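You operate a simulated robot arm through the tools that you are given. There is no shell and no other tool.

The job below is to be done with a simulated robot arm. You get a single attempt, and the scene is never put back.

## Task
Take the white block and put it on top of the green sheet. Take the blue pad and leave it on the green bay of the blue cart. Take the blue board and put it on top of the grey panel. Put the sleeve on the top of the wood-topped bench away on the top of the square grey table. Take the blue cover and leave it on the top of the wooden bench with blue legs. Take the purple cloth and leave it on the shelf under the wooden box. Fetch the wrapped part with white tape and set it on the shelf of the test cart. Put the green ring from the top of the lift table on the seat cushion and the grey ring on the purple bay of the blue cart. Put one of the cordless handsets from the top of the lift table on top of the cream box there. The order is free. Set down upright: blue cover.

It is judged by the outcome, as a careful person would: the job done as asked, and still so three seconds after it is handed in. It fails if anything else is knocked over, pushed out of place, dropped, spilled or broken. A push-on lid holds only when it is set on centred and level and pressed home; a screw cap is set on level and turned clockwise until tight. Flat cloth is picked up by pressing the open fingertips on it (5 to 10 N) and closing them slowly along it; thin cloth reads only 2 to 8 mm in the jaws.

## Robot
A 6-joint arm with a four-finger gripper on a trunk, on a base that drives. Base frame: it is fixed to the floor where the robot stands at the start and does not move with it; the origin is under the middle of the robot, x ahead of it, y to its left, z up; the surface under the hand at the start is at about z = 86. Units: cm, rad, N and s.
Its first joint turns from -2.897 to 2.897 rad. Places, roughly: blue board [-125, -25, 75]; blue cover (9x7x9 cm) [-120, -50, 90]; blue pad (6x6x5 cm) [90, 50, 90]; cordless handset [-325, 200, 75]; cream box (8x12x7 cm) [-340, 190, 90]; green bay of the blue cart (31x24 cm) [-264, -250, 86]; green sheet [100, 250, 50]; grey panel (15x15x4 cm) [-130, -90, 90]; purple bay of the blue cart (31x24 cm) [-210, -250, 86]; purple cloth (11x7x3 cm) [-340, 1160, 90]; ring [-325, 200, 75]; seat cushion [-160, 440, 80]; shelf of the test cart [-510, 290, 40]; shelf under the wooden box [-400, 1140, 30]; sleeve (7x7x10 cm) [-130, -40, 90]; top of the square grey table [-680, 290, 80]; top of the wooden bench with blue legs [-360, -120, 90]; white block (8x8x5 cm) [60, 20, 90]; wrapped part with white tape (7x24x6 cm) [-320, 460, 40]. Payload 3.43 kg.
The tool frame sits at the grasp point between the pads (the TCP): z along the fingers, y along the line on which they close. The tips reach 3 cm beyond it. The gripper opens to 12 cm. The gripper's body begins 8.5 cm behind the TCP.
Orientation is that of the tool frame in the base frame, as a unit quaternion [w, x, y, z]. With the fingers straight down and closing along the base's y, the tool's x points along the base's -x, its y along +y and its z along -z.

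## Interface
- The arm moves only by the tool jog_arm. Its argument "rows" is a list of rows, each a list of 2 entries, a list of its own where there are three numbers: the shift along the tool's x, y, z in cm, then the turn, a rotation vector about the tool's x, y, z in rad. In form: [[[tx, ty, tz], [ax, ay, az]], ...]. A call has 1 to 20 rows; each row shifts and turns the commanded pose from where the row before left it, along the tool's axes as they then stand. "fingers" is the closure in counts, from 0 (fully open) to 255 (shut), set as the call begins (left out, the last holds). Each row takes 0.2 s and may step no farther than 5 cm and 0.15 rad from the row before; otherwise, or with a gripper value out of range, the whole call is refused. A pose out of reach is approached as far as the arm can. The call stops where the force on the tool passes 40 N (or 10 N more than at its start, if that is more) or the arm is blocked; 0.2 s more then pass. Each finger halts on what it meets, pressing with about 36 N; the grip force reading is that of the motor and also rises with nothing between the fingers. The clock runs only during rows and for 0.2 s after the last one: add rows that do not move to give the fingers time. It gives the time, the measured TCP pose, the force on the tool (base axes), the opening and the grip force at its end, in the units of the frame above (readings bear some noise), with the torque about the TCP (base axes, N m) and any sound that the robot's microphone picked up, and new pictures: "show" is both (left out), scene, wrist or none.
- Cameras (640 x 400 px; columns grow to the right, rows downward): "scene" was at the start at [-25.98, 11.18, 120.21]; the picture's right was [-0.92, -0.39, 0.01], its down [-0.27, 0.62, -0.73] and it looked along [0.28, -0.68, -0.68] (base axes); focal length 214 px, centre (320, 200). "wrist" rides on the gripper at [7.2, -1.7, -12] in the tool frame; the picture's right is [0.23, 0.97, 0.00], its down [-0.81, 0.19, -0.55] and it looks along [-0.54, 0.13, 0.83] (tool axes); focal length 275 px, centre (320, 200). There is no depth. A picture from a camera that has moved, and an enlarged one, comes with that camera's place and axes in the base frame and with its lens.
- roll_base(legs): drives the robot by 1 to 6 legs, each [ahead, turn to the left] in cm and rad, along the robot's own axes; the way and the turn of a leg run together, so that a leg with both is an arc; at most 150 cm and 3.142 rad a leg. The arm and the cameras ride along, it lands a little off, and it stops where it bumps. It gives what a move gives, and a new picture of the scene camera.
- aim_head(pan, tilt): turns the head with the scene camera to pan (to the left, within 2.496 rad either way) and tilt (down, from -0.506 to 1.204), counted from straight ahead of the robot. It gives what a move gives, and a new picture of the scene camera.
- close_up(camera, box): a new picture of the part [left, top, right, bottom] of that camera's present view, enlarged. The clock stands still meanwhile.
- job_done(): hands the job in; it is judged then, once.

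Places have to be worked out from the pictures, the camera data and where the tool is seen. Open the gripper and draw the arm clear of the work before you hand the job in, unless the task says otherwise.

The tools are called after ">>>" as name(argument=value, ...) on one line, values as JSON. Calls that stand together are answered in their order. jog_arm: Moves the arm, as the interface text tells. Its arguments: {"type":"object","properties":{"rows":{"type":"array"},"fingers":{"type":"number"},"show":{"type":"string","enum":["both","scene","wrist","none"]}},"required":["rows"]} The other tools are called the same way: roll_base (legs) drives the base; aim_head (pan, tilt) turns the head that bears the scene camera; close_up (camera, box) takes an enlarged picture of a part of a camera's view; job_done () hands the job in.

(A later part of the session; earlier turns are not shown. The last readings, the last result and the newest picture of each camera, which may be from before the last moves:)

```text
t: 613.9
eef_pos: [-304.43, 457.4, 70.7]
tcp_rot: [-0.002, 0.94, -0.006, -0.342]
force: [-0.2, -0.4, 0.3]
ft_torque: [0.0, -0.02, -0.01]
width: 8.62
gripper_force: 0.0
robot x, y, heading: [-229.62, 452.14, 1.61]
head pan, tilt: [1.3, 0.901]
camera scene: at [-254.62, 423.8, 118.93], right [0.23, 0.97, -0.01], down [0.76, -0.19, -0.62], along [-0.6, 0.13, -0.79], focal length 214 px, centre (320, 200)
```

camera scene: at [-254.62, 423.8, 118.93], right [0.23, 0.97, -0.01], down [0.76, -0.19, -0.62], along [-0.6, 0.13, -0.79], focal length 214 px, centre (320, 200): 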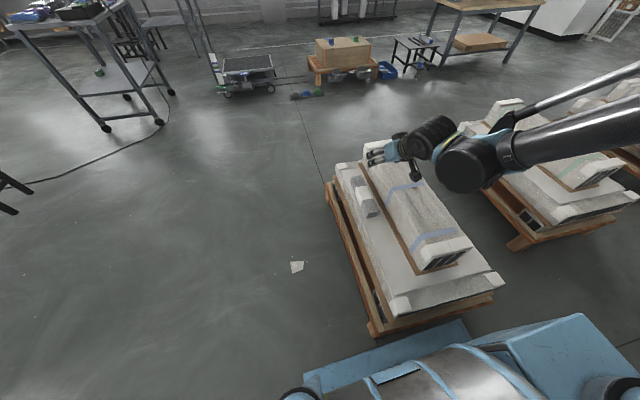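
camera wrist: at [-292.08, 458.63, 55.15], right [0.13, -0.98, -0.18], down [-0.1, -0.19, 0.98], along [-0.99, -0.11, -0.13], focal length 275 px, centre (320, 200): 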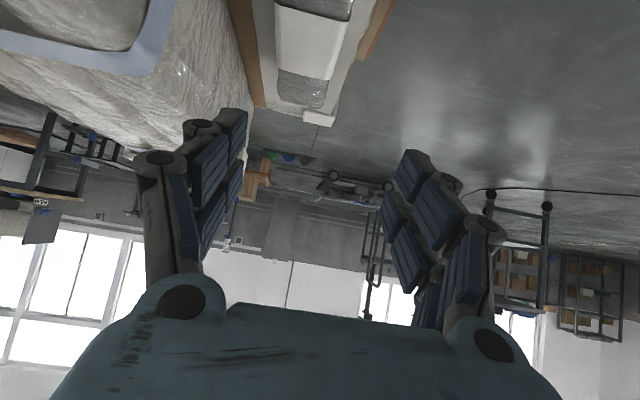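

Now at 40° tilt. Moving down to the pre-grasp point just above the part's east half.

>>> jog_arm(rows=[[[2.75, -0.27, 3.5], [0, 0, 0]], [[2.75, -0.27, 3.5], [0, 0, 0]], [[2.75, -0.27, 3.5], [0, 0, 0]], [[2.75, -0.27, 3.5], [0, 0, 0]], [[2.75, -0.27, 3.5], [0, 0, 0]], [[2.75, -0.27, 3.5], [0, 0, 0]], [[0, 0, 0], [0, 0, 0]]], show="both")

>>> close_up(camera="scene", box=[330, 130, 480, 270])

```text
t: 615.5
eef_pos: [-306.73, 458.37, 44.96]
tcp_rot: [-0.003, 0.94, -0.008, -0.341]
force: [-1.5, -0.2, -0.7]
ft_torque: [0.01, 0.0, 0.01]
width: 8.62
gripper_force: 0.1
out of reach, approached as far as the arm can: row 6
robot x, y, heading: [-229.27, 452.42, 1.605]
head pan, tilt: [1.3, 0.901]
camera scene: at [-254.62, 423.8, 118.93], right [0.23, 0.97, -0.01], down [0.76, -0.19, -0.62], along [-0.6, 0.13, -0.79], focal length 214 px, centre (320, 200)
camera wrist: at [-293.6, 459.86, 49.42], right [0.16, -0.98, -0.15], down [-0.27, -0.19, 0.94], along [-0.95, -0.11, -0.29], focal length 275 px, centre (320, 200)
```

scene: 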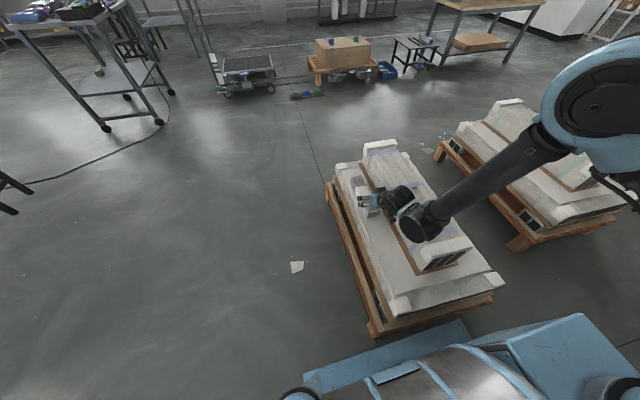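
wrist: 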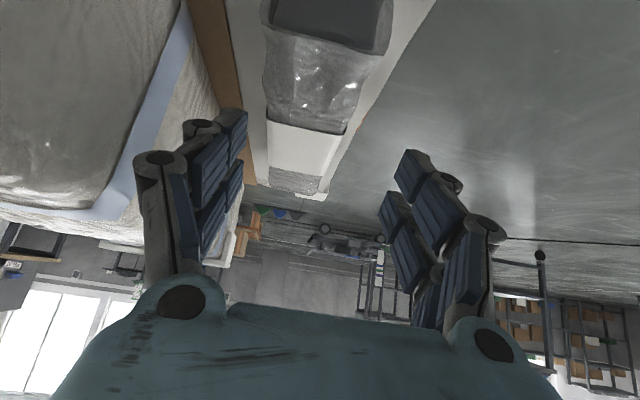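

```text
2.86 times, centred on (405, 200) of scene
camera zoom: at [-254.62, 423.8, 118.93], right [0.23, 0.97, -0.01], down [0.76, -0.19, -0.62], along [-0.6, 0.13, -0.79], focal length 613 px, centre (77, 200)
```

zoom: 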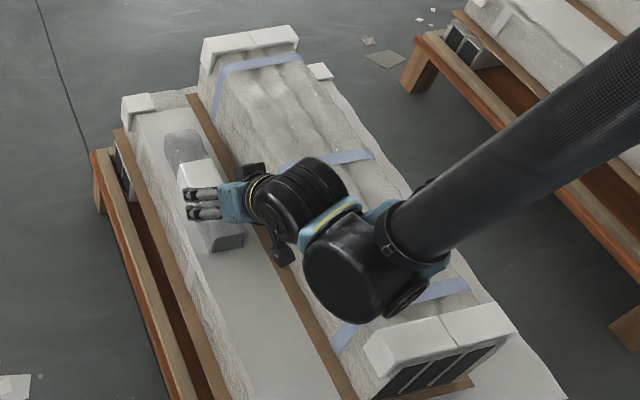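

A 30° tilt suffices for the cart and is well within reach here, with clearance over the log. Reducing the tilt and moving in along the tool axis to the grasp point (-313, 459.2, 35).

>>> jog_arm(rows=[[[0, -0.4, 0], [0, 0.0873, 0]], [[0, -0.43, 0], [0, 0.0873, 0]], [[0, 0, 3], [0, 0, 0]], [[0, 0, 0], [0, 0, 0]]], show="both")

>>> close_up(camera="scene", box=[330, 130, 480, 270])

```text
t: 616.5
eef_pos: [-308.42, 459.28, 42.4]
tcp_rot: [-0.002, 0.966, -0.007, -0.258]
force: [0.1, -0.1, 0.5]
ft_torque: [0.0, 0.0, 0.0]
width: 8.6
gripper_force: 0.1
robot x, y, heading: [-229.98, 452.38, 1.613]
head pan, tilt: [1.3, 0.901]
camera scene: at [-254.62, 423.8, 118.93], right [0.23, 0.97, -0.01], down [0.76, -0.19, -0.62], along [-0.6, 0.13, -0.79], focal length 214 px, centre (320, 200)
camera wrist: at [-296.2, 460.76, 49.21], right [0.18, -0.98, -0.11], down [-0.43, -0.18, 0.88], along [-0.88, -0.11, -0.45], focal length 275 px, centre (320, 200)
```

scene: 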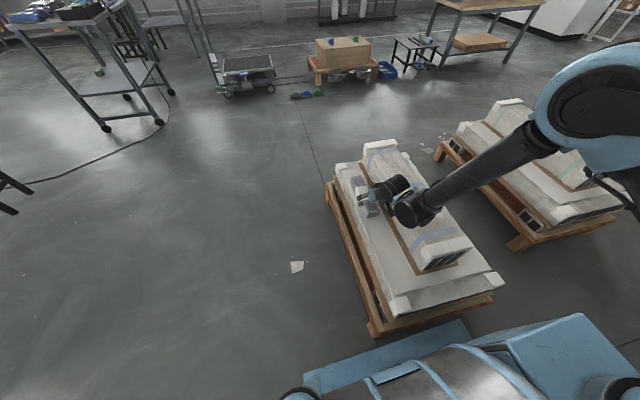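
wrist: 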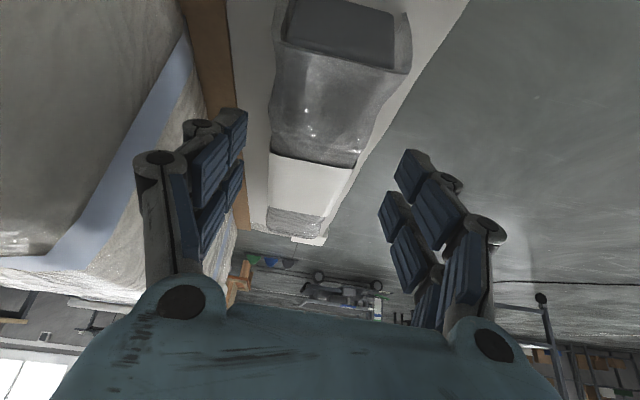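

```text
2.86 times, centred on (405, 200) of scene
camera zoom: at [-254.62, 423.8, 118.93], right [0.23, 0.97, -0.01], down [0.76, -0.19, -0.62], along [-0.6, 0.13, -0.79], focal length 613 px, centre (77, 200)
```

zoom: 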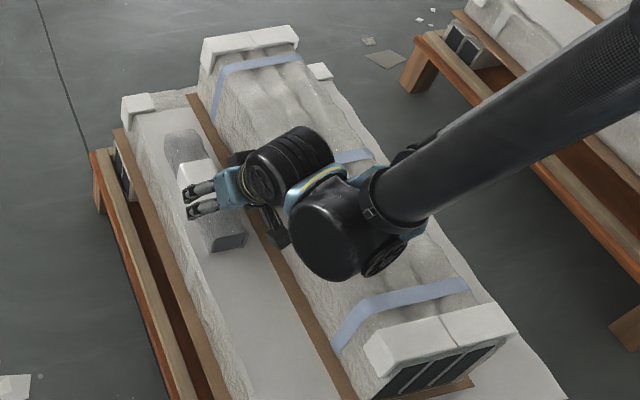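

Aligned; the part's top reads z≈37. Advancing 7.3 cm along the tool axis.

>>> jog_arm(rows=[[[0, 0, 3], [0, 0, 0]], [[0, 0, 2.5], [0, 0, 0]], [[0, 0, 1.8], [0, 0, 0]], [[0, 0, 0], [0, 0, 0]]], show="wrist")

```text
t: 617.3
eef_pos: [-311.78, 458.97, 36.97]
tcp_rot: [-0.006, 0.965, -0.005, -0.262]
force: [31.3, -3.5, 98.7]
ft_torque: [0.05, -1.62, 0.75]
width: 7.52
gripper_force: 44.3
robot x, y, heading: [-229.93, 452.55, 1.614]
head pan, tilt: [1.3, 0.901]
stopped in row 4: the force on the tool passed its limit at 47 N (the readings are from after the stop); the commanded pose is now the measured one
camera wrist: at [-299.63, 460.37, 43.71], right [0.19, -0.97, -0.13], down [-0.42, -0.2, 0.88], along [-0.89, -0.11, -0.45], focal length 275 px, centre (320, 200)
```

wrist: 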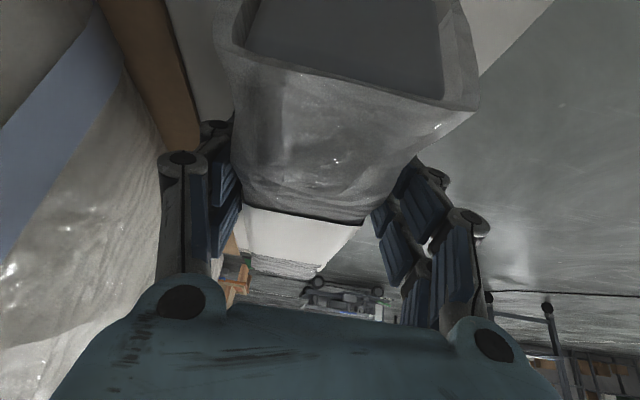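

The fingertips met the slab (about z 34), higher than I reckoned. Backing off 1.2 cm along the tool axis at once.

>>> jog_arm(rows=[[[0, 0, -0.6], [0, 0, 0]], [[0, 0, -0.8], [0, 0, 0]], [[0, 0, 0], [0, 0, 0]]], fingers=72, show="both")

>>> close_up(camera="scene", box=[330, 130, 480, 270])

```text
t: 618.1
eef_pos: [-311.22, 459.02, 37.73]
tcp_rot: [-0.007, 0.966, -0.006, -0.259]
force: [0.6, 0.4, -0.8]
ft_torque: [-0.01, 0.0, -0.01]
width: 8.63
gripper_force: 0.1
robot x, y, heading: [-229.41, 452.37, 1.608]
head pan, tilt: [1.3, 0.901]
camera scene: at [-254.62, 423.8, 118.93], right [0.23, 0.97, -0.01], down [0.76, -0.19, -0.62], along [-0.6, 0.13, -0.79], focal length 214 px, centre (320, 200)
camera wrist: at [-299.11, 460.42, 44.45], right [0.18, -0.97, -0.13], down [-0.43, -0.2, 0.88], along [-0.89, -0.11, -0.45], focal length 275 px, centre (320, 200)
```

scene: 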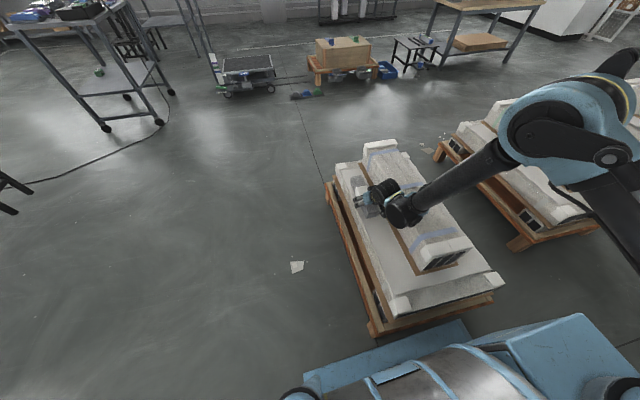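
wrist: 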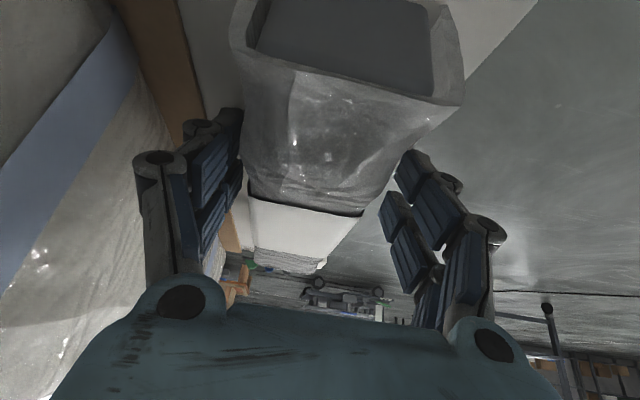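

```text
2.86 times, centred on (405, 200) of scene
camera zoom: at [-254.62, 423.8, 118.93], right [0.23, 0.97, -0.01], down [0.76, -0.19, -0.62], along [-0.6, 0.13, -0.79], focal length 613 px, centre (77, 200)
```

zoom: 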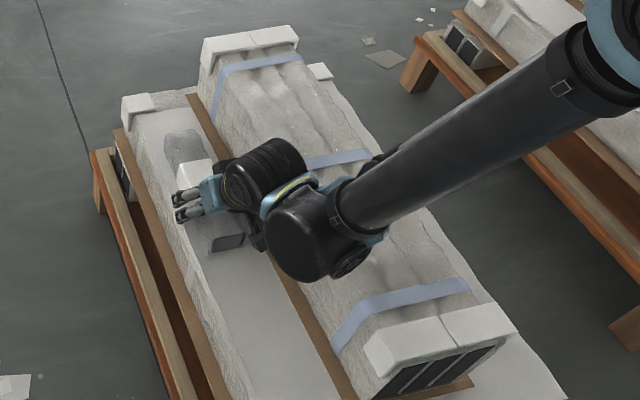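

Force is clear again and the part hasn't visibly moved. I'll back off another 0.4 cm so the closing tips stay off the slab, then close.

>>> jog_arm(rows=[[[0, -0.2, -0.4], [0, 0, 0]], [[0, 0, 0], [0, 0, 0]]], show="none")

>>> jog_arm(rows=[[[0, 0, 0], [0, 0, 0]], [[0, 0, 0], [0, 0, 0]], [[0, 0, 0], [0, 0, 0]], [[0, 0, 0], [0, 0, 0]]], fingers=255, show="wrist")

```text
t: 618.7
eef_pos: [-311.12, 459.31, 37.98]
tcp_rot: [-0.007, 0.965, -0.005, -0.26]
force: [0.4, -0.3, 0.1]
ft_torque: [0.01, -0.01, 0.01]
width: 8.61
gripper_force: 0.0
robot x, y, heading: [-229.5, 453.04, 1.609]
head pan, tilt: [1.3, 0.901]
```

```text
t: 619.7
eef_pos: [-311.05, 459.28, 38.03]
tcp_rot: [-0.007, 0.966, -0.007, -0.259]
force: [-0.4, 0.6, 7.2]
ft_torque: [-0.33, -0.19, -0.33]
width: 6.2
gripper_force: 36.1
robot x, y, heading: [-229.88, 452.3, 1.606]
head pan, tilt: [1.3, 0.901]
camera wrist: at [-298.91, 460.65, 44.76], right [0.18, -0.97, -0.13], down [-0.43, -0.2, 0.88], along [-0.89, -0.11, -0.45], focal length 275 px, centre (320, 200)
```

wrist: 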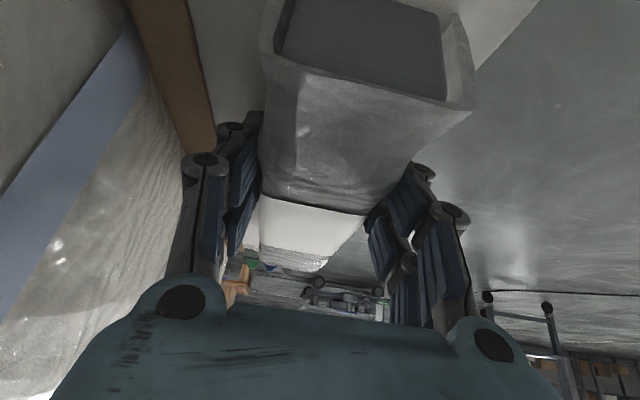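

Gripped (6.2 cm). Lifting straight up a few centimetres to check the hold.

>>> jog_arm(rows=[[[-0.75, 0, -1.3], [0, 0, 0]], [[-1, 0, -1.73], [0, 0, 0]], [[-1.5, 0, -2.6], [0, 0, 0]], [[0, 0, 0], [0, 0, 0]]], show="both")

>>> close_up(camera="scene", box=[330, 130, 480, 270])

```text
t: 620.7
eef_pos: [-311.08, 459.21, 44.59]
tcp_rot: [-0.007, 0.966, -0.006, -0.26]
force: [0.4, -0.1, -5.2]
ft_torque: [-0.06, -0.26, 0.01]
width: 6.18
gripper_force: 35.6
robot x, y, heading: [-229.46, 452.65, 1.61]
head pan, tilt: [1.3, 0.901]
camera scene: at [-254.63, 423.81, 118.92], right [0.23, 0.97, -0.01], down [0.76, -0.19, -0.62], along [-0.6, 0.13, -0.79], focal length 214 px, centre (320, 200)
camera wrist: at [-298.94, 460.57, 51.33], right [0.18, -0.97, -0.13], down [-0.43, -0.2, 0.88], along [-0.89, -0.11, -0.45], focal length 275 px, centre (320, 200)
```

scene: 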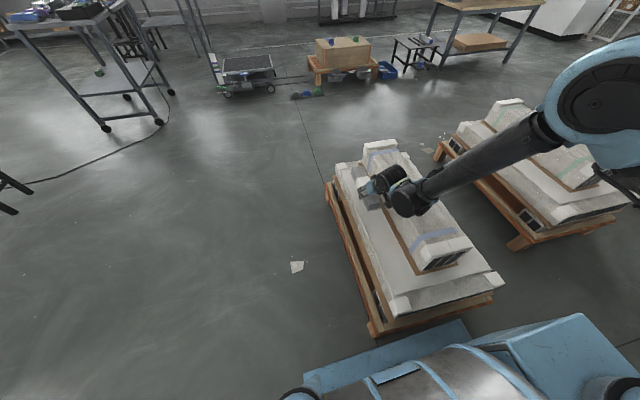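
wrist: 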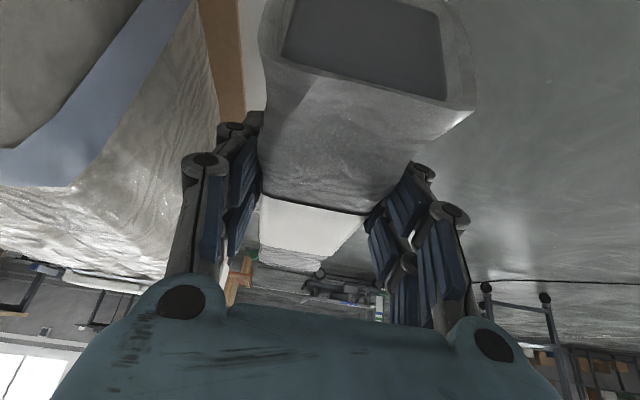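

```text
2.86 times, centred on (405, 200) of scene
camera zoom: at [-254.63, 423.81, 118.92], right [0.23, 0.97, -0.01], down [0.76, -0.19, -0.62], along [-0.6, 0.13, -0.79], focal length 613 px, centre (77, 200)
```

zoom: 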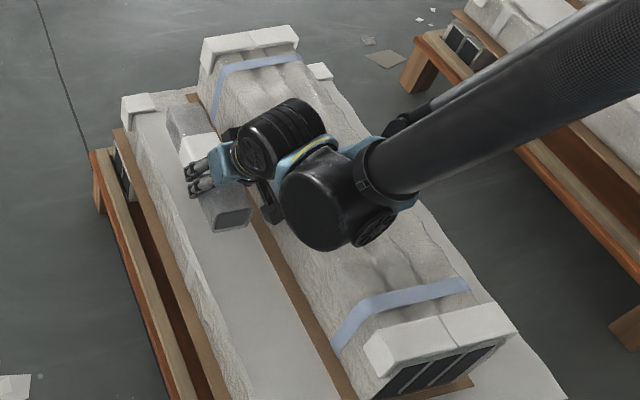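

Held level, about 0.5 kg. Raising it to z≈84 and drawing it in.

>>> jog_arm(rows=[[[-2.45, 0, -4.24], [0, 0, 0]], [[-2.45, 0, -4.24], [0, 0, 0]], [[-2.45, 0, -4.24], [0, 0, 0]], [[-2.45, 0, -4.24], [0, 0, 0]], [[-2.45, 0, -4.24], [0, 0, 0]], [[-2.45, 0, -4.24], [0, 0, 0]], [[-2.45, 0, -4.24], [0, 0, 0]], [[-2.45, 0, -4.24], [0, 0, 0]], [[4.2, 0, -2.45], [0, 0, 0]], [[4.2, 0, -2.45], [0, 0, 0]], [[4.2, 0, -2.45], [0, 0, 0]], [[4.2, 0, -2.45], [0, 0, 0]], [[0, 0, 0], [0, 0, 0]]], show="both")

```text
t: 623.5
eef_pos: [-291.9, 458.41, 83.72]
tcp_rot: [-0.007, 0.966, -0.005, -0.259]
force: [0.5, -0.3, -5.7]
ft_torque: [0.01, -0.26, -0.02]
width: 6.19
gripper_force: 35.4
robot x, y, heading: [-229.71, 452.53, 1.611]
head pan, tilt: [1.3, 0.901]
camera scene: at [-254.62, 423.82, 118.93], right [0.23, 0.97, -0.01], down [0.76, -0.19, -0.62], along [-0.6, 0.13, -0.79], focal length 214 px, centre (320, 200)
camera wrist: at [-279.63, 459.8, 90.41], right [0.18, -0.97, -0.13], down [-0.43, -0.2, 0.88], along [-0.89, -0.11, -0.45], focal length 275 px, centre (320, 200)
```

scene: 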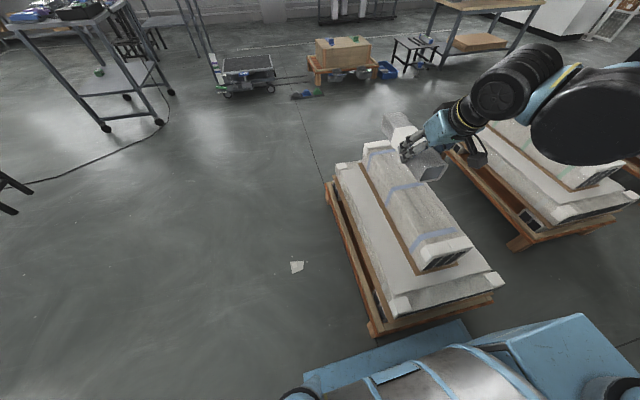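
wrist: 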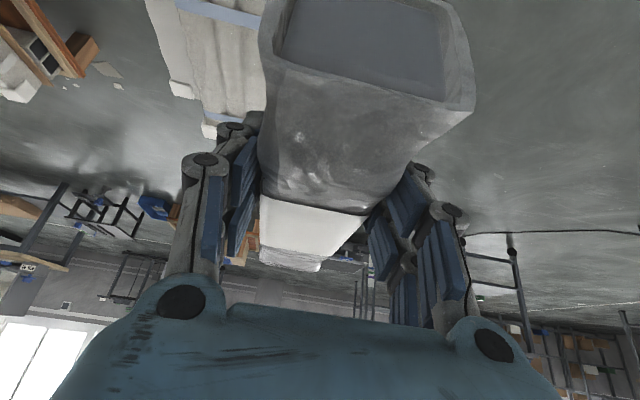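

Now swinging the tilted arm round to the front (turning about the vertical).

>>> jog_arm(rows=[[[0, -4.8, 0], [0.0387, 0, 0.067]], [[0, -4.8, 0], [0.0387, 0, 0.067]], [[0, -4.8, 0], [0.0387, 0, 0.067]], [[0, -4.8, 0], [0.0387, 0, 0.067]], [[0, -4.8, 0], [0.0387, 0, 0.067]], [[0, -4.8, 0], [0.0387, 0, 0.067]], [[0, -4.8, 0], [0.0387, 0, 0.067]], [[0, -4.8, 0], [0.0387, 0, 0.067]], [[0, -4.8, 0], [0.0387, 0, 0.067]], [[0, -4.8, 0], [0.0387, 0, 0.067]], [[0, -4.8, 0], [0.0387, 0, 0.067]], [[0, -4.8, 0], [0.0387, 0, 0.067]], [[0, -4.8, 0], [0.0387, 0, 0.067]], [[0, -4.8, 0], [0.0387, 0, 0.067]], [[0, -4.8, 0], [0.0387, 0, 0.067]], [[0, -4.8, 0], [0.0387, 0, 0.067]], [[0, -4.8, 0], [0.0387, 0, 0.067]], [[0, -4.8, 0], [0.0387, 0, 0.067]], [[0, 0, 0], [0, 0, 0]]], show="both")

```text
t: 627.5
eef_pos: [-241.69, 520.65, 84.14]
tcp_rot: [-0.171, 0.735, -0.624, -0.201]
force: [0.4, 0.5, -5.8]
ft_torque: [-0.28, -0.05, -0.01]
width: 6.18
gripper_force: 35.9
robot x, y, heading: [-229.83, 452.33, 1.613]
head pan, tilt: [1.3, 0.901]
camera scene: at [-254.6, 423.85, 118.94], right [0.23, 0.97, -0.01], down [0.76, -0.19, -0.62], along [-0.6, 0.13, -0.79], focal length 214 px, centre (320, 200)
camera wrist: at [-238.17, 508.83, 90.87], right [-0.93, -0.35, -0.12], down [-0.26, 0.38, 0.89], along [-0.27, 0.86, -0.44], focal length 275 px, centre (320, 200)
```

scene: 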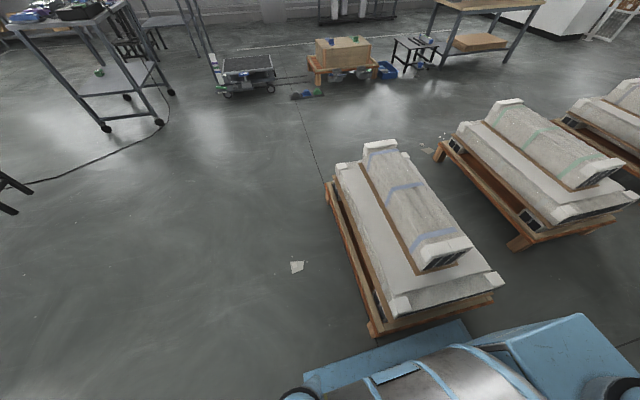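
wrist: 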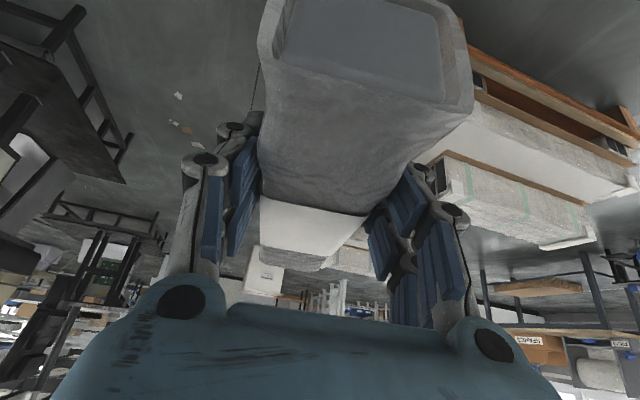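

The part is in front now. Reversing down the lane to y≈295, then turning west toward the test cart.

>>> roll_base(legs=[[-150, 0], [-8, 0], [0, 1.53], [110, 0]])

>>> aim_head(pan=0.3, tilt=0.6)

```text
t: 645.4
eef_pos: [-402.05, 279.64, 84.25]
tcp_rot: [0.02, 0.962, 0.072, -0.263]
force: [0.8, 0.0, -6.4]
ft_torque: [0.04, -0.23, 0.04]
width: 6.13
gripper_force: 36.3
robot x, y, heading: [-333.57, 290.96, -3.115]
head pan, tilt: [1.3, 0.901]
camera scene: at [-305.35, 265.34, 118.97], right [-0.97, 0.24, -0.01], down [0.2, 0.76, -0.62], along [-0.14, -0.6, -0.79], focal length 214 px, centre (320, 200)
```

scene: 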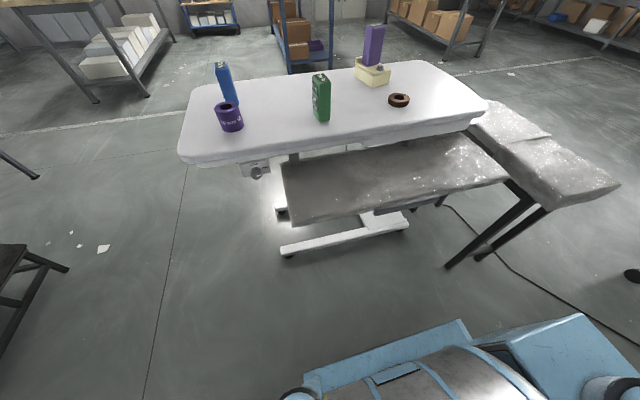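

```text
t: 646.7
eef_pos: [-401.0, 279.68, 84.99]
tcp_rot: [0.021, 0.96, 0.073, -0.269]
force: [-0.2, 1.1, -6.0]
ft_torque: [0.02, -0.27, 0.0]
width: 6.17
gripper_force: 36.0
robot x, y, heading: [-333.51, 291.02, -3.117]
head pan, tilt: [0.3, 0.6]
camera scene: at [-311.93, 269.82, 121.36], right [-0.32, 0.95, 0.0], down [0.55, 0.18, -0.82], along [-0.77, -0.27, -0.58], focal length 214 px, centre (320, 200)
```

scene: 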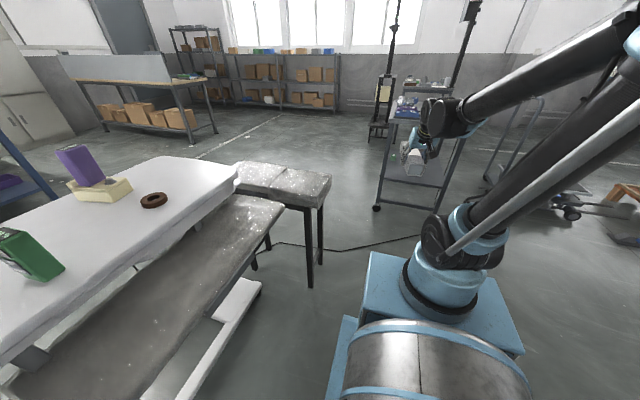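

The handset still stands on its box. The cart's shelf works out at z≈34.5 with the top's underside at ≈76 and the east edge at x≈-473. I'll set the arm's insertion posture now (straight ahead, 92 cm out, z≈41) and then drive it in with the base.

>>> jog_arm(rows=[[[0, 0, 0], [0.0667, 0, 0.111]], [[-3.5, -1.6, 2.1], [0, 0, 0]], [[-3.5, -1.6, 2.1], [0, 0, 0]], [[-3.5, -1.6, 2.1], [0, 0, 0]], [[-3.5, -1.6, 2.1], [0, 0, 0]], [[-3.5, -1.6, 2.1], [0, 0, 0]], [[-3.5, -1.6, 2.1], [0, 0, 0]], [[0, 0, 0], [0, 0, 0]]], show="both")

```text
t: 648.5
eef_pos: [-425.82, 288.76, 85.04]
tcp_rot: [0.002, 0.963, 0.01, -0.271]
force: [0.4, -0.4, -4.6]
ft_torque: [0.04, -0.21, 0.0]
width: 6.19
gripper_force: 35.8
robot x, y, heading: [-333.41, 290.86, -3.114]
head pan, tilt: [0.3, 0.6]
camera scene: at [-311.95, 269.83, 121.37], right [-0.32, 0.95, 0.0], down [0.55, 0.18, -0.82], along [-0.77, -0.27, -0.58], focal length 214 px, centre (320, 200)
camera wrist: at [-413.59, 290.71, 91.52], right [0.22, -0.97, -0.12], down [-0.4, -0.2, 0.89], along [-0.89, -0.15, -0.43], focal length 275 px, centre (320, 200)
```

scene: 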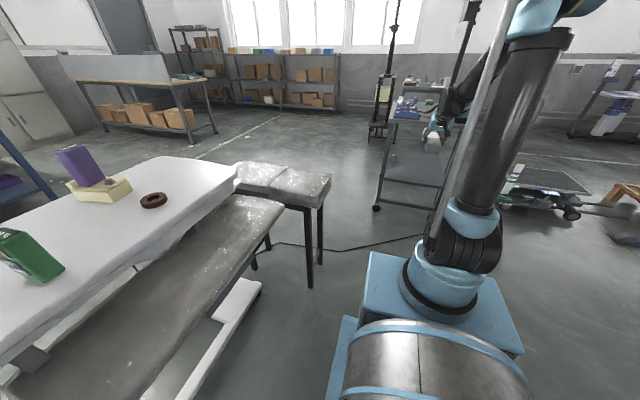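
wrist: 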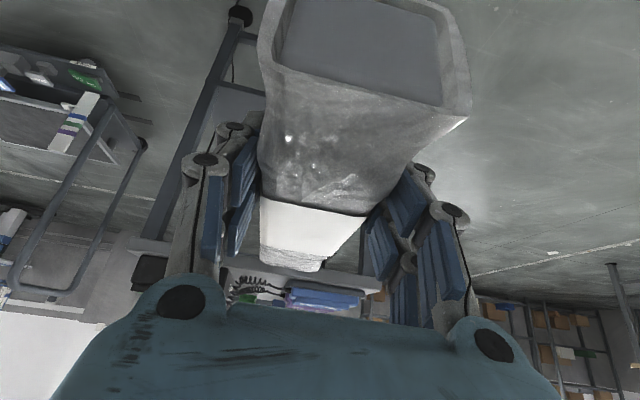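

The cart's east legs read (-473, 314) and (-471.5, 268.6): centre y≈291. Lowering the part to z≈41 here, clear of the cart.

>>> jog_arm(rows=[[[2.55, 0, 4.19], [0, 0, 0]], [[2.55, 0, 4.19], [0, 0, 0]], [[2.55, 0, 4.19], [0, 0, 0]], [[2.55, 0, 4.19], [0, 0, 0]], [[2.55, 0, 4.19], [0, 0, 0]], [[2.55, 0, 4.19], [0, 0, 0]], [[2.55, 0, 4.19], [0, 0, 0]], [[2.55, 0, 4.19], [0, 0, 0]], [[1.6, 0, 2.6], [0, 0, 0]], [[0, 0, 0], [0, 0, 0]]], show="both")

```text
t: 650.7
eef_pos: [-431.17, 288.75, 47.35]
tcp_rot: [0.002, 0.963, 0.01, -0.269]
force: [0.4, -0.2, -5.4]
ft_torque: [-0.02, -0.26, 0.03]
width: 6.16
gripper_force: 35.9
out of reach, approached as far as the arm can: row 7, 8, 9
robot x, y, heading: [-334.04, 290.79, -3.112]
head pan, tilt: [0.3, 0.6]
camera scene: at [-311.96, 269.83, 121.37], right [-0.32, 0.95, 0.0], down [0.55, 0.18, -0.82], along [-0.77, -0.27, -0.58], focal length 214 px, centre (320, 200)
camera wrist: at [-419.02, 290.57, 53.86], right [0.22, -0.97, -0.12], down [-0.4, -0.2, 0.89], along [-0.89, -0.15, -0.43], focal length 275 px, centre (320, 200)
```

scene: 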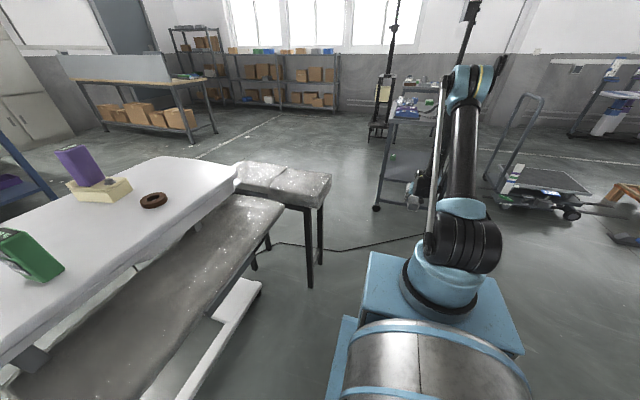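
wrist: 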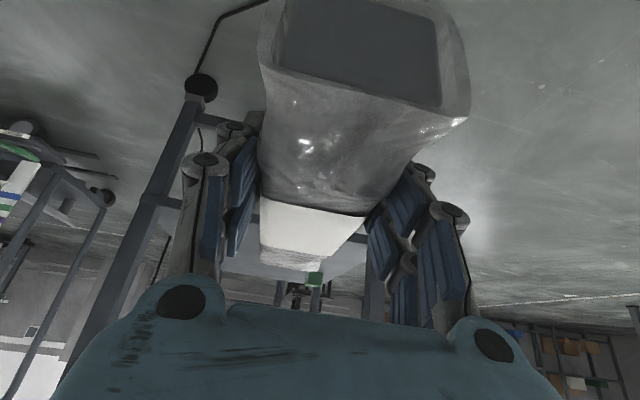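

The arm's reach at that height ends near r≈90, so I'll draw in to about 85 cm ahead at z≈42 and bring the base nearer instead.

>>> jog_arm(rows=[[[4.53, 0.68, -0.67], [0, 0, 0]], [[4.53, 0.68, -0.67], [0, 0, 0]], [[4.53, 0.68, -0.67], [0, 0, 0]], [[0, 0, 0], [0, 0, 0]]], show="none")

>>> roll_base(legs=[[0, -0.02], [38, 0]])

>>> aim_head(pan=0.15, tilt=0.6)

>>> jog_arm(rows=[[[0, 0, 0], [0, 0, 0]]], show="wrist")

```text
t: 651.7
eef_pos: [-428.67, 286.54, 50.57]
tcp_rot: [0.003, 0.963, 0.009, -0.269]
force: [0.3, -0.7, -5.6]
ft_torque: [-0.01, -0.28, -0.03]
width: 6.16
gripper_force: 35.4
out of reach, approached as far as the arm can: row 1, 2, 3
robot x, y, heading: [-333.75, 291.01, -3.115]
head pan, tilt: [0.3, 0.6]
```

```text
t: 654.5
eef_pos: [-466.88, 288.39, 50.61]
tcp_rot: [-0.002, 0.963, -0.001, -0.27]
force: [-0.2, 0.0, -6.1]
ft_torque: [-0.03, -0.28, 0.02]
width: 6.2
gripper_force: 35.9
robot x, y, heading: [-372.14, 291.05, -3.141]
head pan, tilt: [0.3, 0.6]
camera scene: at [-350.61, 269.13, 121.37], right [-0.3, 0.95, 0.0], down [0.55, 0.17, -0.82], along [-0.78, -0.25, -0.58], focal length 214 px, centre (320, 200)
```

scene: 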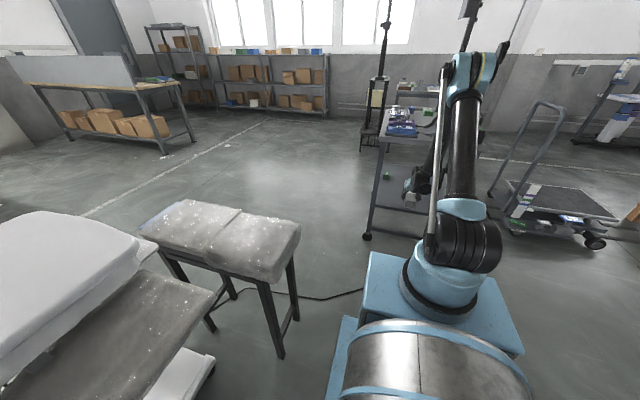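

```text
t: 655.2
eef_pos: [-466.21, 288.42, 51.67]
tcp_rot: [-0.002, 0.961, -0.002, -0.275]
force: [-0.4, -0.2, -5.2]
ft_torque: [-0.03, -0.25, -0.02]
width: 6.17
gripper_force: 35.9
robot x, y, heading: [-371.91, 290.65, -3.136]
head pan, tilt: [0.15, 0.6]
camera scene: at [-350.91, 270.42, 121.37], right [-0.15, 0.99, 0.0], down [0.57, 0.09, -0.82], along [-0.81, -0.13, -0.58], focal length 214 px, centre (320, 200)
```

scene: 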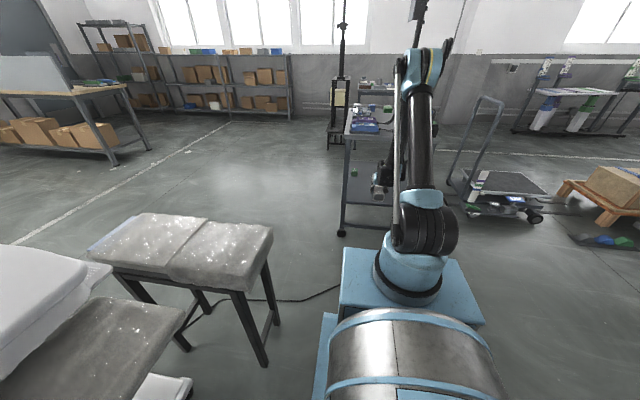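

```text
t: 655.6
eef_pos: [-466.27, 288.36, 51.72]
tcp_rot: [-0.001, 0.961, -0.001, -0.276]
force: [-0.7, -0.1, -4.8]
ft_torque: [-0.01, -0.25, 0.04]
width: 6.15
gripper_force: 35.6
robot x, y, heading: [-371.87, 290.73, -3.137]
head pan, tilt: [0.15, 0.6]
camera wrist: at [-453.88, 290.06, 58.08], right [0.19, -0.97, -0.12], down [-0.4, -0.19, 0.9], along [-0.9, -0.12, -0.42], focal length 275 px, centre (320, 200)
```

wrist: 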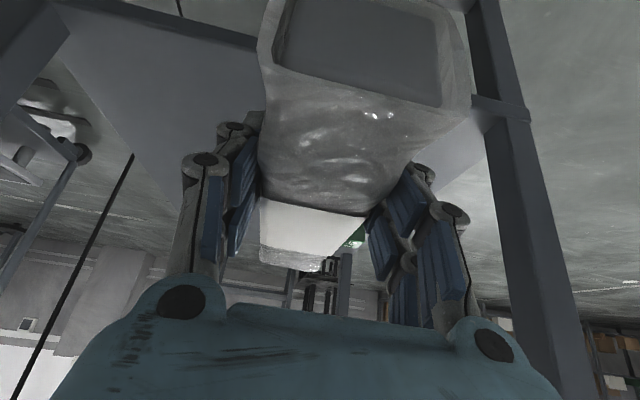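

The arm stayed at its limit (r≈94, z≈52), with the part's tip already between shelf and top, touching nothing. I'll raise slightly, draw in 10 cm, and try lowering at the shorter reach.

>>> jog_arm(rows=[[[-2.12, 0, -3.39], [0, 0, 0]], [[-2.12, 0, -3.39], [0, 0, 0]], [[4.2, 0, -2.6], [0, 0, 0]], [[4.2, 0, -2.6], [0, 0, 0]], [[0, 0, 0], [0, 0, 0]]], show="none")

>>> jog_arm(rows=[[[2.12, 0, 3.39], [0, 0, 0]], [[2.12, 0, 3.39], [0, 0, 0]], [[0, 0, 0], [0, 0, 0]]], show="scene")

```text
t: 656.8
eef_pos: [-456.47, 288.26, 59.87]
tcp_rot: [-0.001, 0.962, -0.001, -0.275]
force: [-0.2, 0.4, -5.6]
ft_torque: [0.01, -0.28, -0.01]
width: 6.19
gripper_force: 36.3
robot x, y, heading: [-371.68, 290.77, -3.139]
head pan, tilt: [0.15, 0.6]
```

```text
t: 657.6
eef_pos: [-460.37, 288.08, 57.13]
tcp_rot: [-0.001, 0.962, -0.001, -0.273]
force: [-0.6, 0.0, -5.8]
ft_torque: [0.0, -0.23, 0.01]
width: 6.19
gripper_force: 35.9
out of reach, approached as far as the arm can: row 1, 2
robot x, y, heading: [-371.36, 290.21, -3.139]
head pan, tilt: [0.15, 0.6]
camera scene: at [-350.9, 270.42, 121.37], right [-0.15, 0.99, 0.0], down [0.57, 0.09, -0.82], along [-0.81, -0.13, -0.58], focal length 214 px, centre (320, 200)
```

scene: 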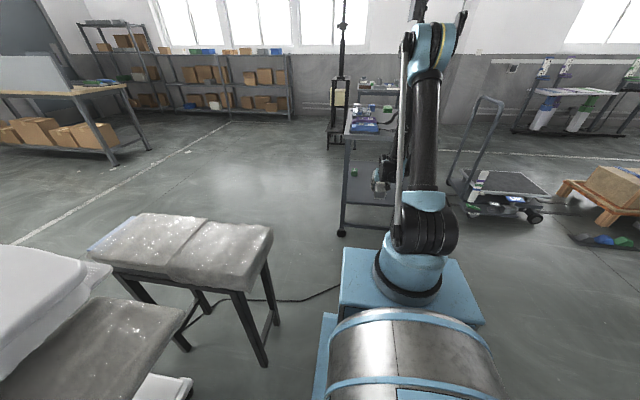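

Lowering is refused here although it worked at the pallet, so the wrist must be in another configuration. Let me look closely at it.

>>> close_up(camera="scene", box=[320, 20, 480, 260])

>>> jog_arm(rows=[[[0, 0, 0], [0, 0, 0]]], show="wrist")

```text
1.67 times, centred on (400, 140) of scene
camera zoom: at [-350.9, 270.42, 121.37], right [-0.15, 0.99, 0.0], down [0.57, 0.09, -0.82], along [-0.81, -0.13, -0.58], focal length 358 px, centre (187, 300)
```

zoom: 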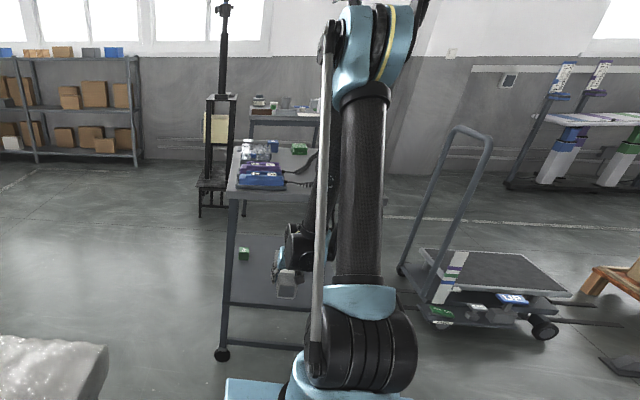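

```text
t: 658.0
eef_pos: [-460.32, 288.13, 57.15]
tcp_rot: [-0.001, 0.962, -0.002, -0.274]
force: [-0.8, -0.3, -5.8]
ft_torque: [0.0, -0.23, 0.0]
width: 6.15
gripper_force: 36.0
robot x, y, heading: [-371.81, 290.93, -3.136]
head pan, tilt: [0.15, 0.6]
camera wrist: at [-448.03, 289.61, 63.54], right [0.19, -0.97, -0.12], down [-0.4, -0.19, 0.9], along [-0.9, -0.12, -0.42], focal length 275 px, centre (320, 200)
```

wrist: 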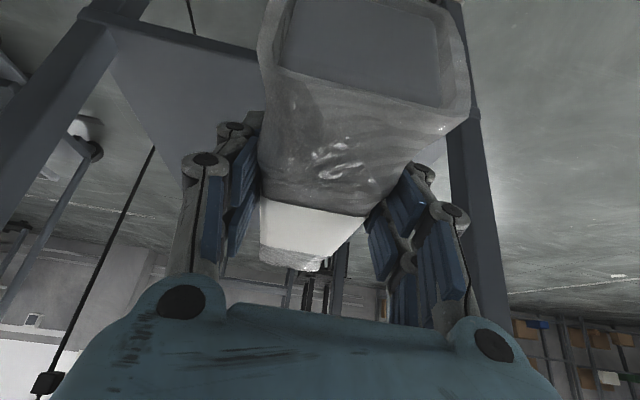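

The hand is barely inside; I'll back the base out 25 cm into free floor and test which posture can go low here.

>>> roll_base(legs=[[-25, 0]])

>>> jog_arm(rows=[[[4.2, 0, -2.6], [0, 0, 0]], [[4.2, 0, -2.6], [0, 0, 0]], [[2.12, 0, 3.39], [0, 0, 0]], [[2.12, 0, 3.39], [0, 0, 0]], [[2.12, 0, 3.39], [0, 0, 0]], [[0, 0, 0], [0, 0, 0]]], show="scene")

```text
t: 659.8
eef_pos: [-435.11, 288.18, 57.23]
tcp_rot: [-0.002, 0.962, -0.001, -0.273]
force: [0.2, 0.6, -4.9]
ft_torque: [0.02, -0.23, 0.01]
width: 6.15
gripper_force: 35.9
robot x, y, heading: [-346.55, 290.94, -3.139]
head pan, tilt: [0.15, 0.6]
camera scene: at [-325.67, 270.53, 121.37], right [-0.15, 0.99, 0.0], down [0.57, 0.09, -0.82], along [-0.81, -0.13, -0.58], focal length 214 px, centre (320, 200)
```

scene: 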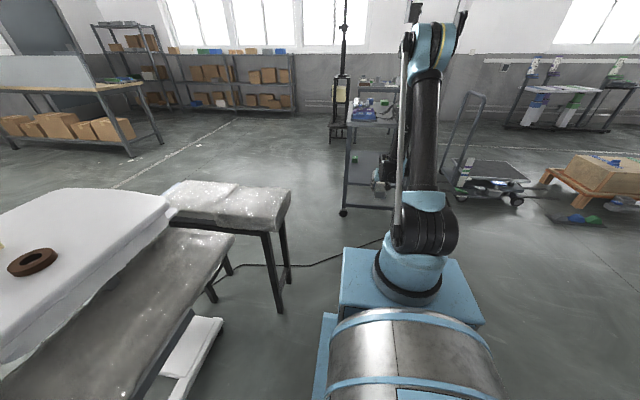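

```text
t: 661.2
eef_pos: [-433.03, 287.68, 59.0]
tcp_rot: [-0.001, 0.96, -0.001, -0.279]
force: [0.0, -0.2, -4.7]
ft_torque: [0.01, -0.28, 0.01]
width: 6.19
gripper_force: 35.6
out of reach, approached as far as the arm can: row 1, 2, 3, 4, 5
robot x, y, heading: [-346.3, 290.7, -3.137]
head pan, tilt: [0.15, 0.6]
camera scene: at [-325.67, 270.53, 121.37], right [-0.15, 0.99, 0.0], down [0.57, 0.09, -0.82], along [-0.81, -0.13, -0.58], focal length 214 px, centre (320, 200)
```

scene: 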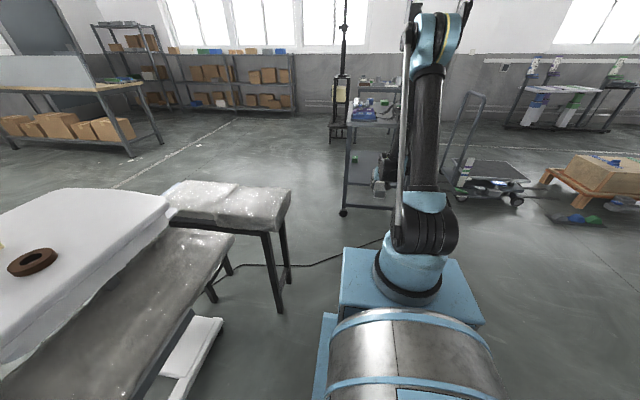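

The limit line fits a wrist singularity: my tool is a few degrees out of the arm's own plane here (it was in plane at the pallet). I'll raise a bit, shift the hand about 8.7 cm north to bring it in plane, and try lowering again.

>>> jog_arm(rows=[[[-2.65, 0, -4.2], [0, 0, 0]], [[0, -4.4, 0], [0, 0, 0]], [[0, -4.3, 0], [0, 0, 0]], [[2.12, 0, 3.39], [0, 0, 0]], [[2.12, 0, 3.39], [0, 0, 0]], [[2.12, 0, 3.39], [0, 0, 0]], [[0, 0, 0], [0, 0, 0]]], show="none")

```text
t: 662.8
eef_pos: [-436.28, 296.5, 56.2]
tcp_rot: [-0.002, 0.96, -0.002, -0.279]
force: [0.4, 0.2, -5.4]
ft_torque: [0.0, -0.28, -0.01]
width: 6.17
gripper_force: 36.1
out of reach, approached as far as the arm can: row 5, 6
robot x, y, heading: [-346.73, 290.7, -3.136]
head pan, tilt: [0.15, 0.6]
```

Now it's clear: the arm's upright axis sits about 24 cm ahead of the reported robot centre, so I've been working too close in; low work needs ~107–110 cm ahead of the robot centre. Backing off 12 cm, then extending and lowering.

>>> roll_base(legs=[[-14, 0]])

>>> jog_arm(rows=[[[-3.44, 1.6, 2.18], [0, 0, 0]], [[-3.44, 1.6, 2.18], [0, 0, 0]], [[-3.44, 1.6, 2.18], [0, 0, 0]], [[-3.44, 1.6, 2.18], [0, 0, 0]], [[-3.44, 1.6, 2.18], [0, 0, 0]], [[2.53, 0, 3.99], [0, 0, 0]], [[2.53, 0, 3.99], [0, 0, 0]], [[2.53, 0, 3.99], [0, 0, 0]], [[0, 0, 0], [0, 0, 0]]], show="both")

```text
t: 664.2
eef_pos: [-422.22, 296.78, 56.19]
tcp_rot: [-0.002, 0.96, -0.002, -0.278]
force: [-0.2, -0.1, -5.5]
ft_torque: [-0.01, -0.28, 0.05]
width: 6.18
gripper_force: 35.7
robot x, y, heading: [-332.44, 290.81, -3.142]
head pan, tilt: [0.15, 0.6]
camera scene: at [-311.58, 270.55, 121.37], right [-0.15, 0.99, 0.0], down [0.57, 0.09, -0.82], along [-0.81, -0.13, -0.58], focal length 214 px, centre (320, 200)
```

scene: 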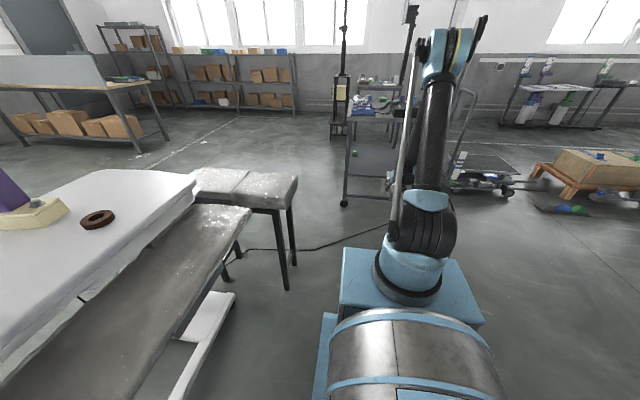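

```text
t: 666.2
eef_pos: [-442.04, 288.94, 43.14]
tcp_rot: [-0.001, 0.958, -0.001, -0.285]
force: [0.1, -0.1, -5.5]
ft_torque: [0.01, -0.27, -0.03]
width: 6.19
gripper_force: 35.9
robot x, y, heading: [-332.37, 290.86, -3.139]
head pan, tilt: [0.15, 0.6]
camera scene: at [-311.59, 270.54, 121.37], right [-0.15, 0.99, 0.0], down [0.57, 0.09, -0.82], along [-0.81, -0.13, -0.58], focal length 214 px, centre (320, 200)
camera wrist: at [-429.62, 290.61, 49.39], right [0.19, -0.97, -0.13], down [-0.38, -0.19, 0.91], along [-0.91, -0.12, -0.4], focal length 275 px, centre (320, 200)
```

scene: 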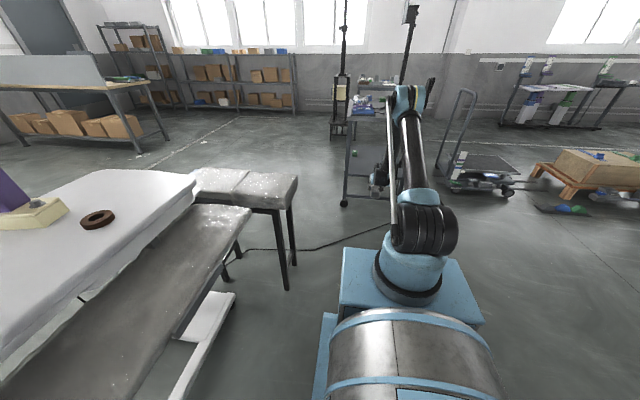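
wrist: 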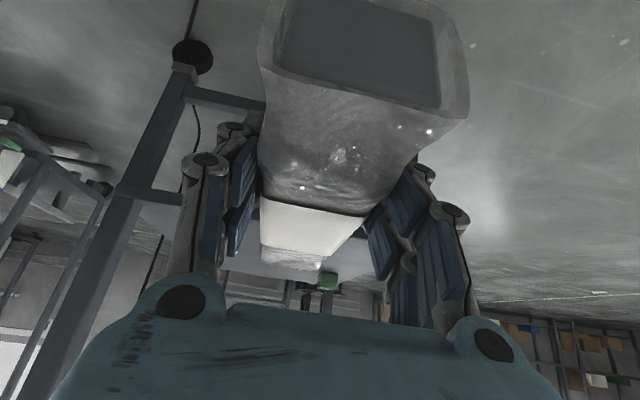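

Reached: part at z≈43, straight ahead, with no conflict on the shelf (green item is farther back, y≈272). Driving forward slowly, first 36 cm.

>>> roll_base(legs=[[20, 0], [16, 0]])

>>> jog_arm(rows=[[[0, 0, 0], [0, 0, 0]]], show="both")

>>> close_up(camera="scene", box=[300, 60, 460, 240])

```text
t: 668.8
eef_pos: [-477.72, 289.02, 43.37]
tcp_rot: [-0.002, 0.958, -0.002, -0.285]
force: [-1.2, -1.6, -6.4]
ft_torque: [0.0, -0.26, -0.02]
width: 6.17
gripper_force: 35.5
robot x, y, heading: [-368.0, 290.73, -3.139]
head pan, tilt: [0.15, 0.6]
camera scene: at [-347.16, 270.46, 121.37], right [-0.15, 0.99, 0.0], down [0.57, 0.09, -0.82], along [-0.81, -0.12, -0.58], focal length 214 px, centre (320, 200)
```

scene: 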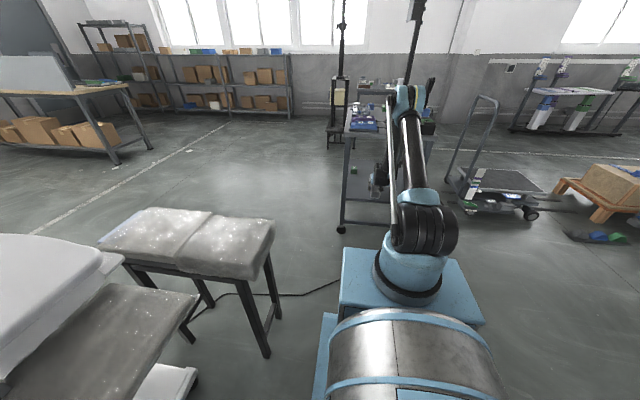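

```text
t: 669.2
eef_pos: [-477.01, 289.11, 44.72]
tcp_rot: [-0.002, 0.957, -0.002, -0.291]
force: [-1.2, 0.4, -4.6]
ft_torque: [0.0, -0.27, 0.01]
width: 6.16
gripper_force: 36.1
robot x, y, heading: [-367.97, 291.04, -3.143]
head pan, tilt: [0.15, 0.6]
camera scene: at [-347.17, 270.46, 121.37], right [-0.15, 0.99, 0.0], down [0.57, 0.09, -0.82], along [-0.81, -0.12, -0.58], focal length 214 px, centre (320, 200)
camera wrist: at [-464.54, 290.57, 50.64], right [0.19, -0.97, -0.13], down [-0.37, -0.19, 0.91], along [-0.91, -0.12, -0.39], focal length 275 px, centre (320, 200)
```

scene: 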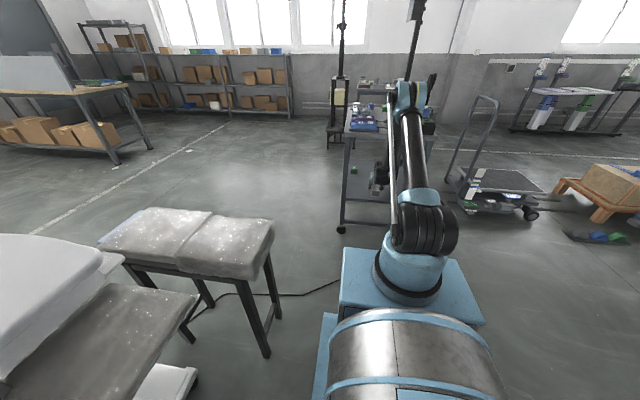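
wrist: 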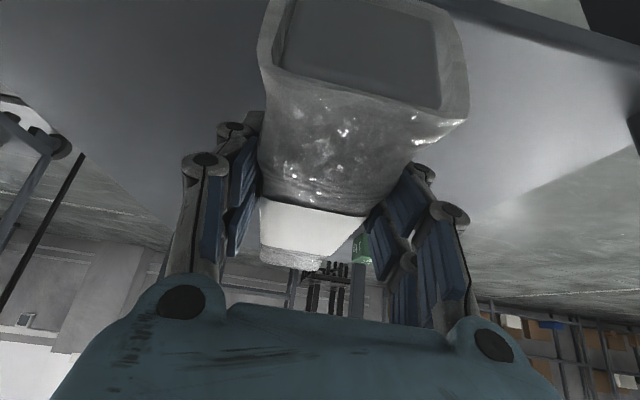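

```text
2.22 times, centred on (380, 150) of scene
camera zoom: at [-347.17, 270.46, 121.37], right [-0.15, 0.99, 0.0], down [0.57, 0.09, -0.82], along [-0.81, -0.12, -0.58], focal length 477 px, centre (187, 311)
```

zoom: 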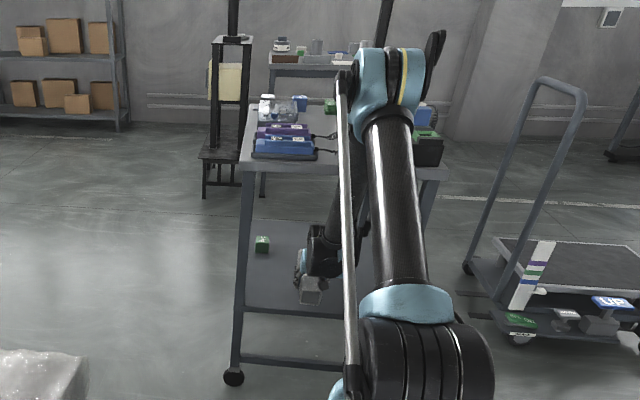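

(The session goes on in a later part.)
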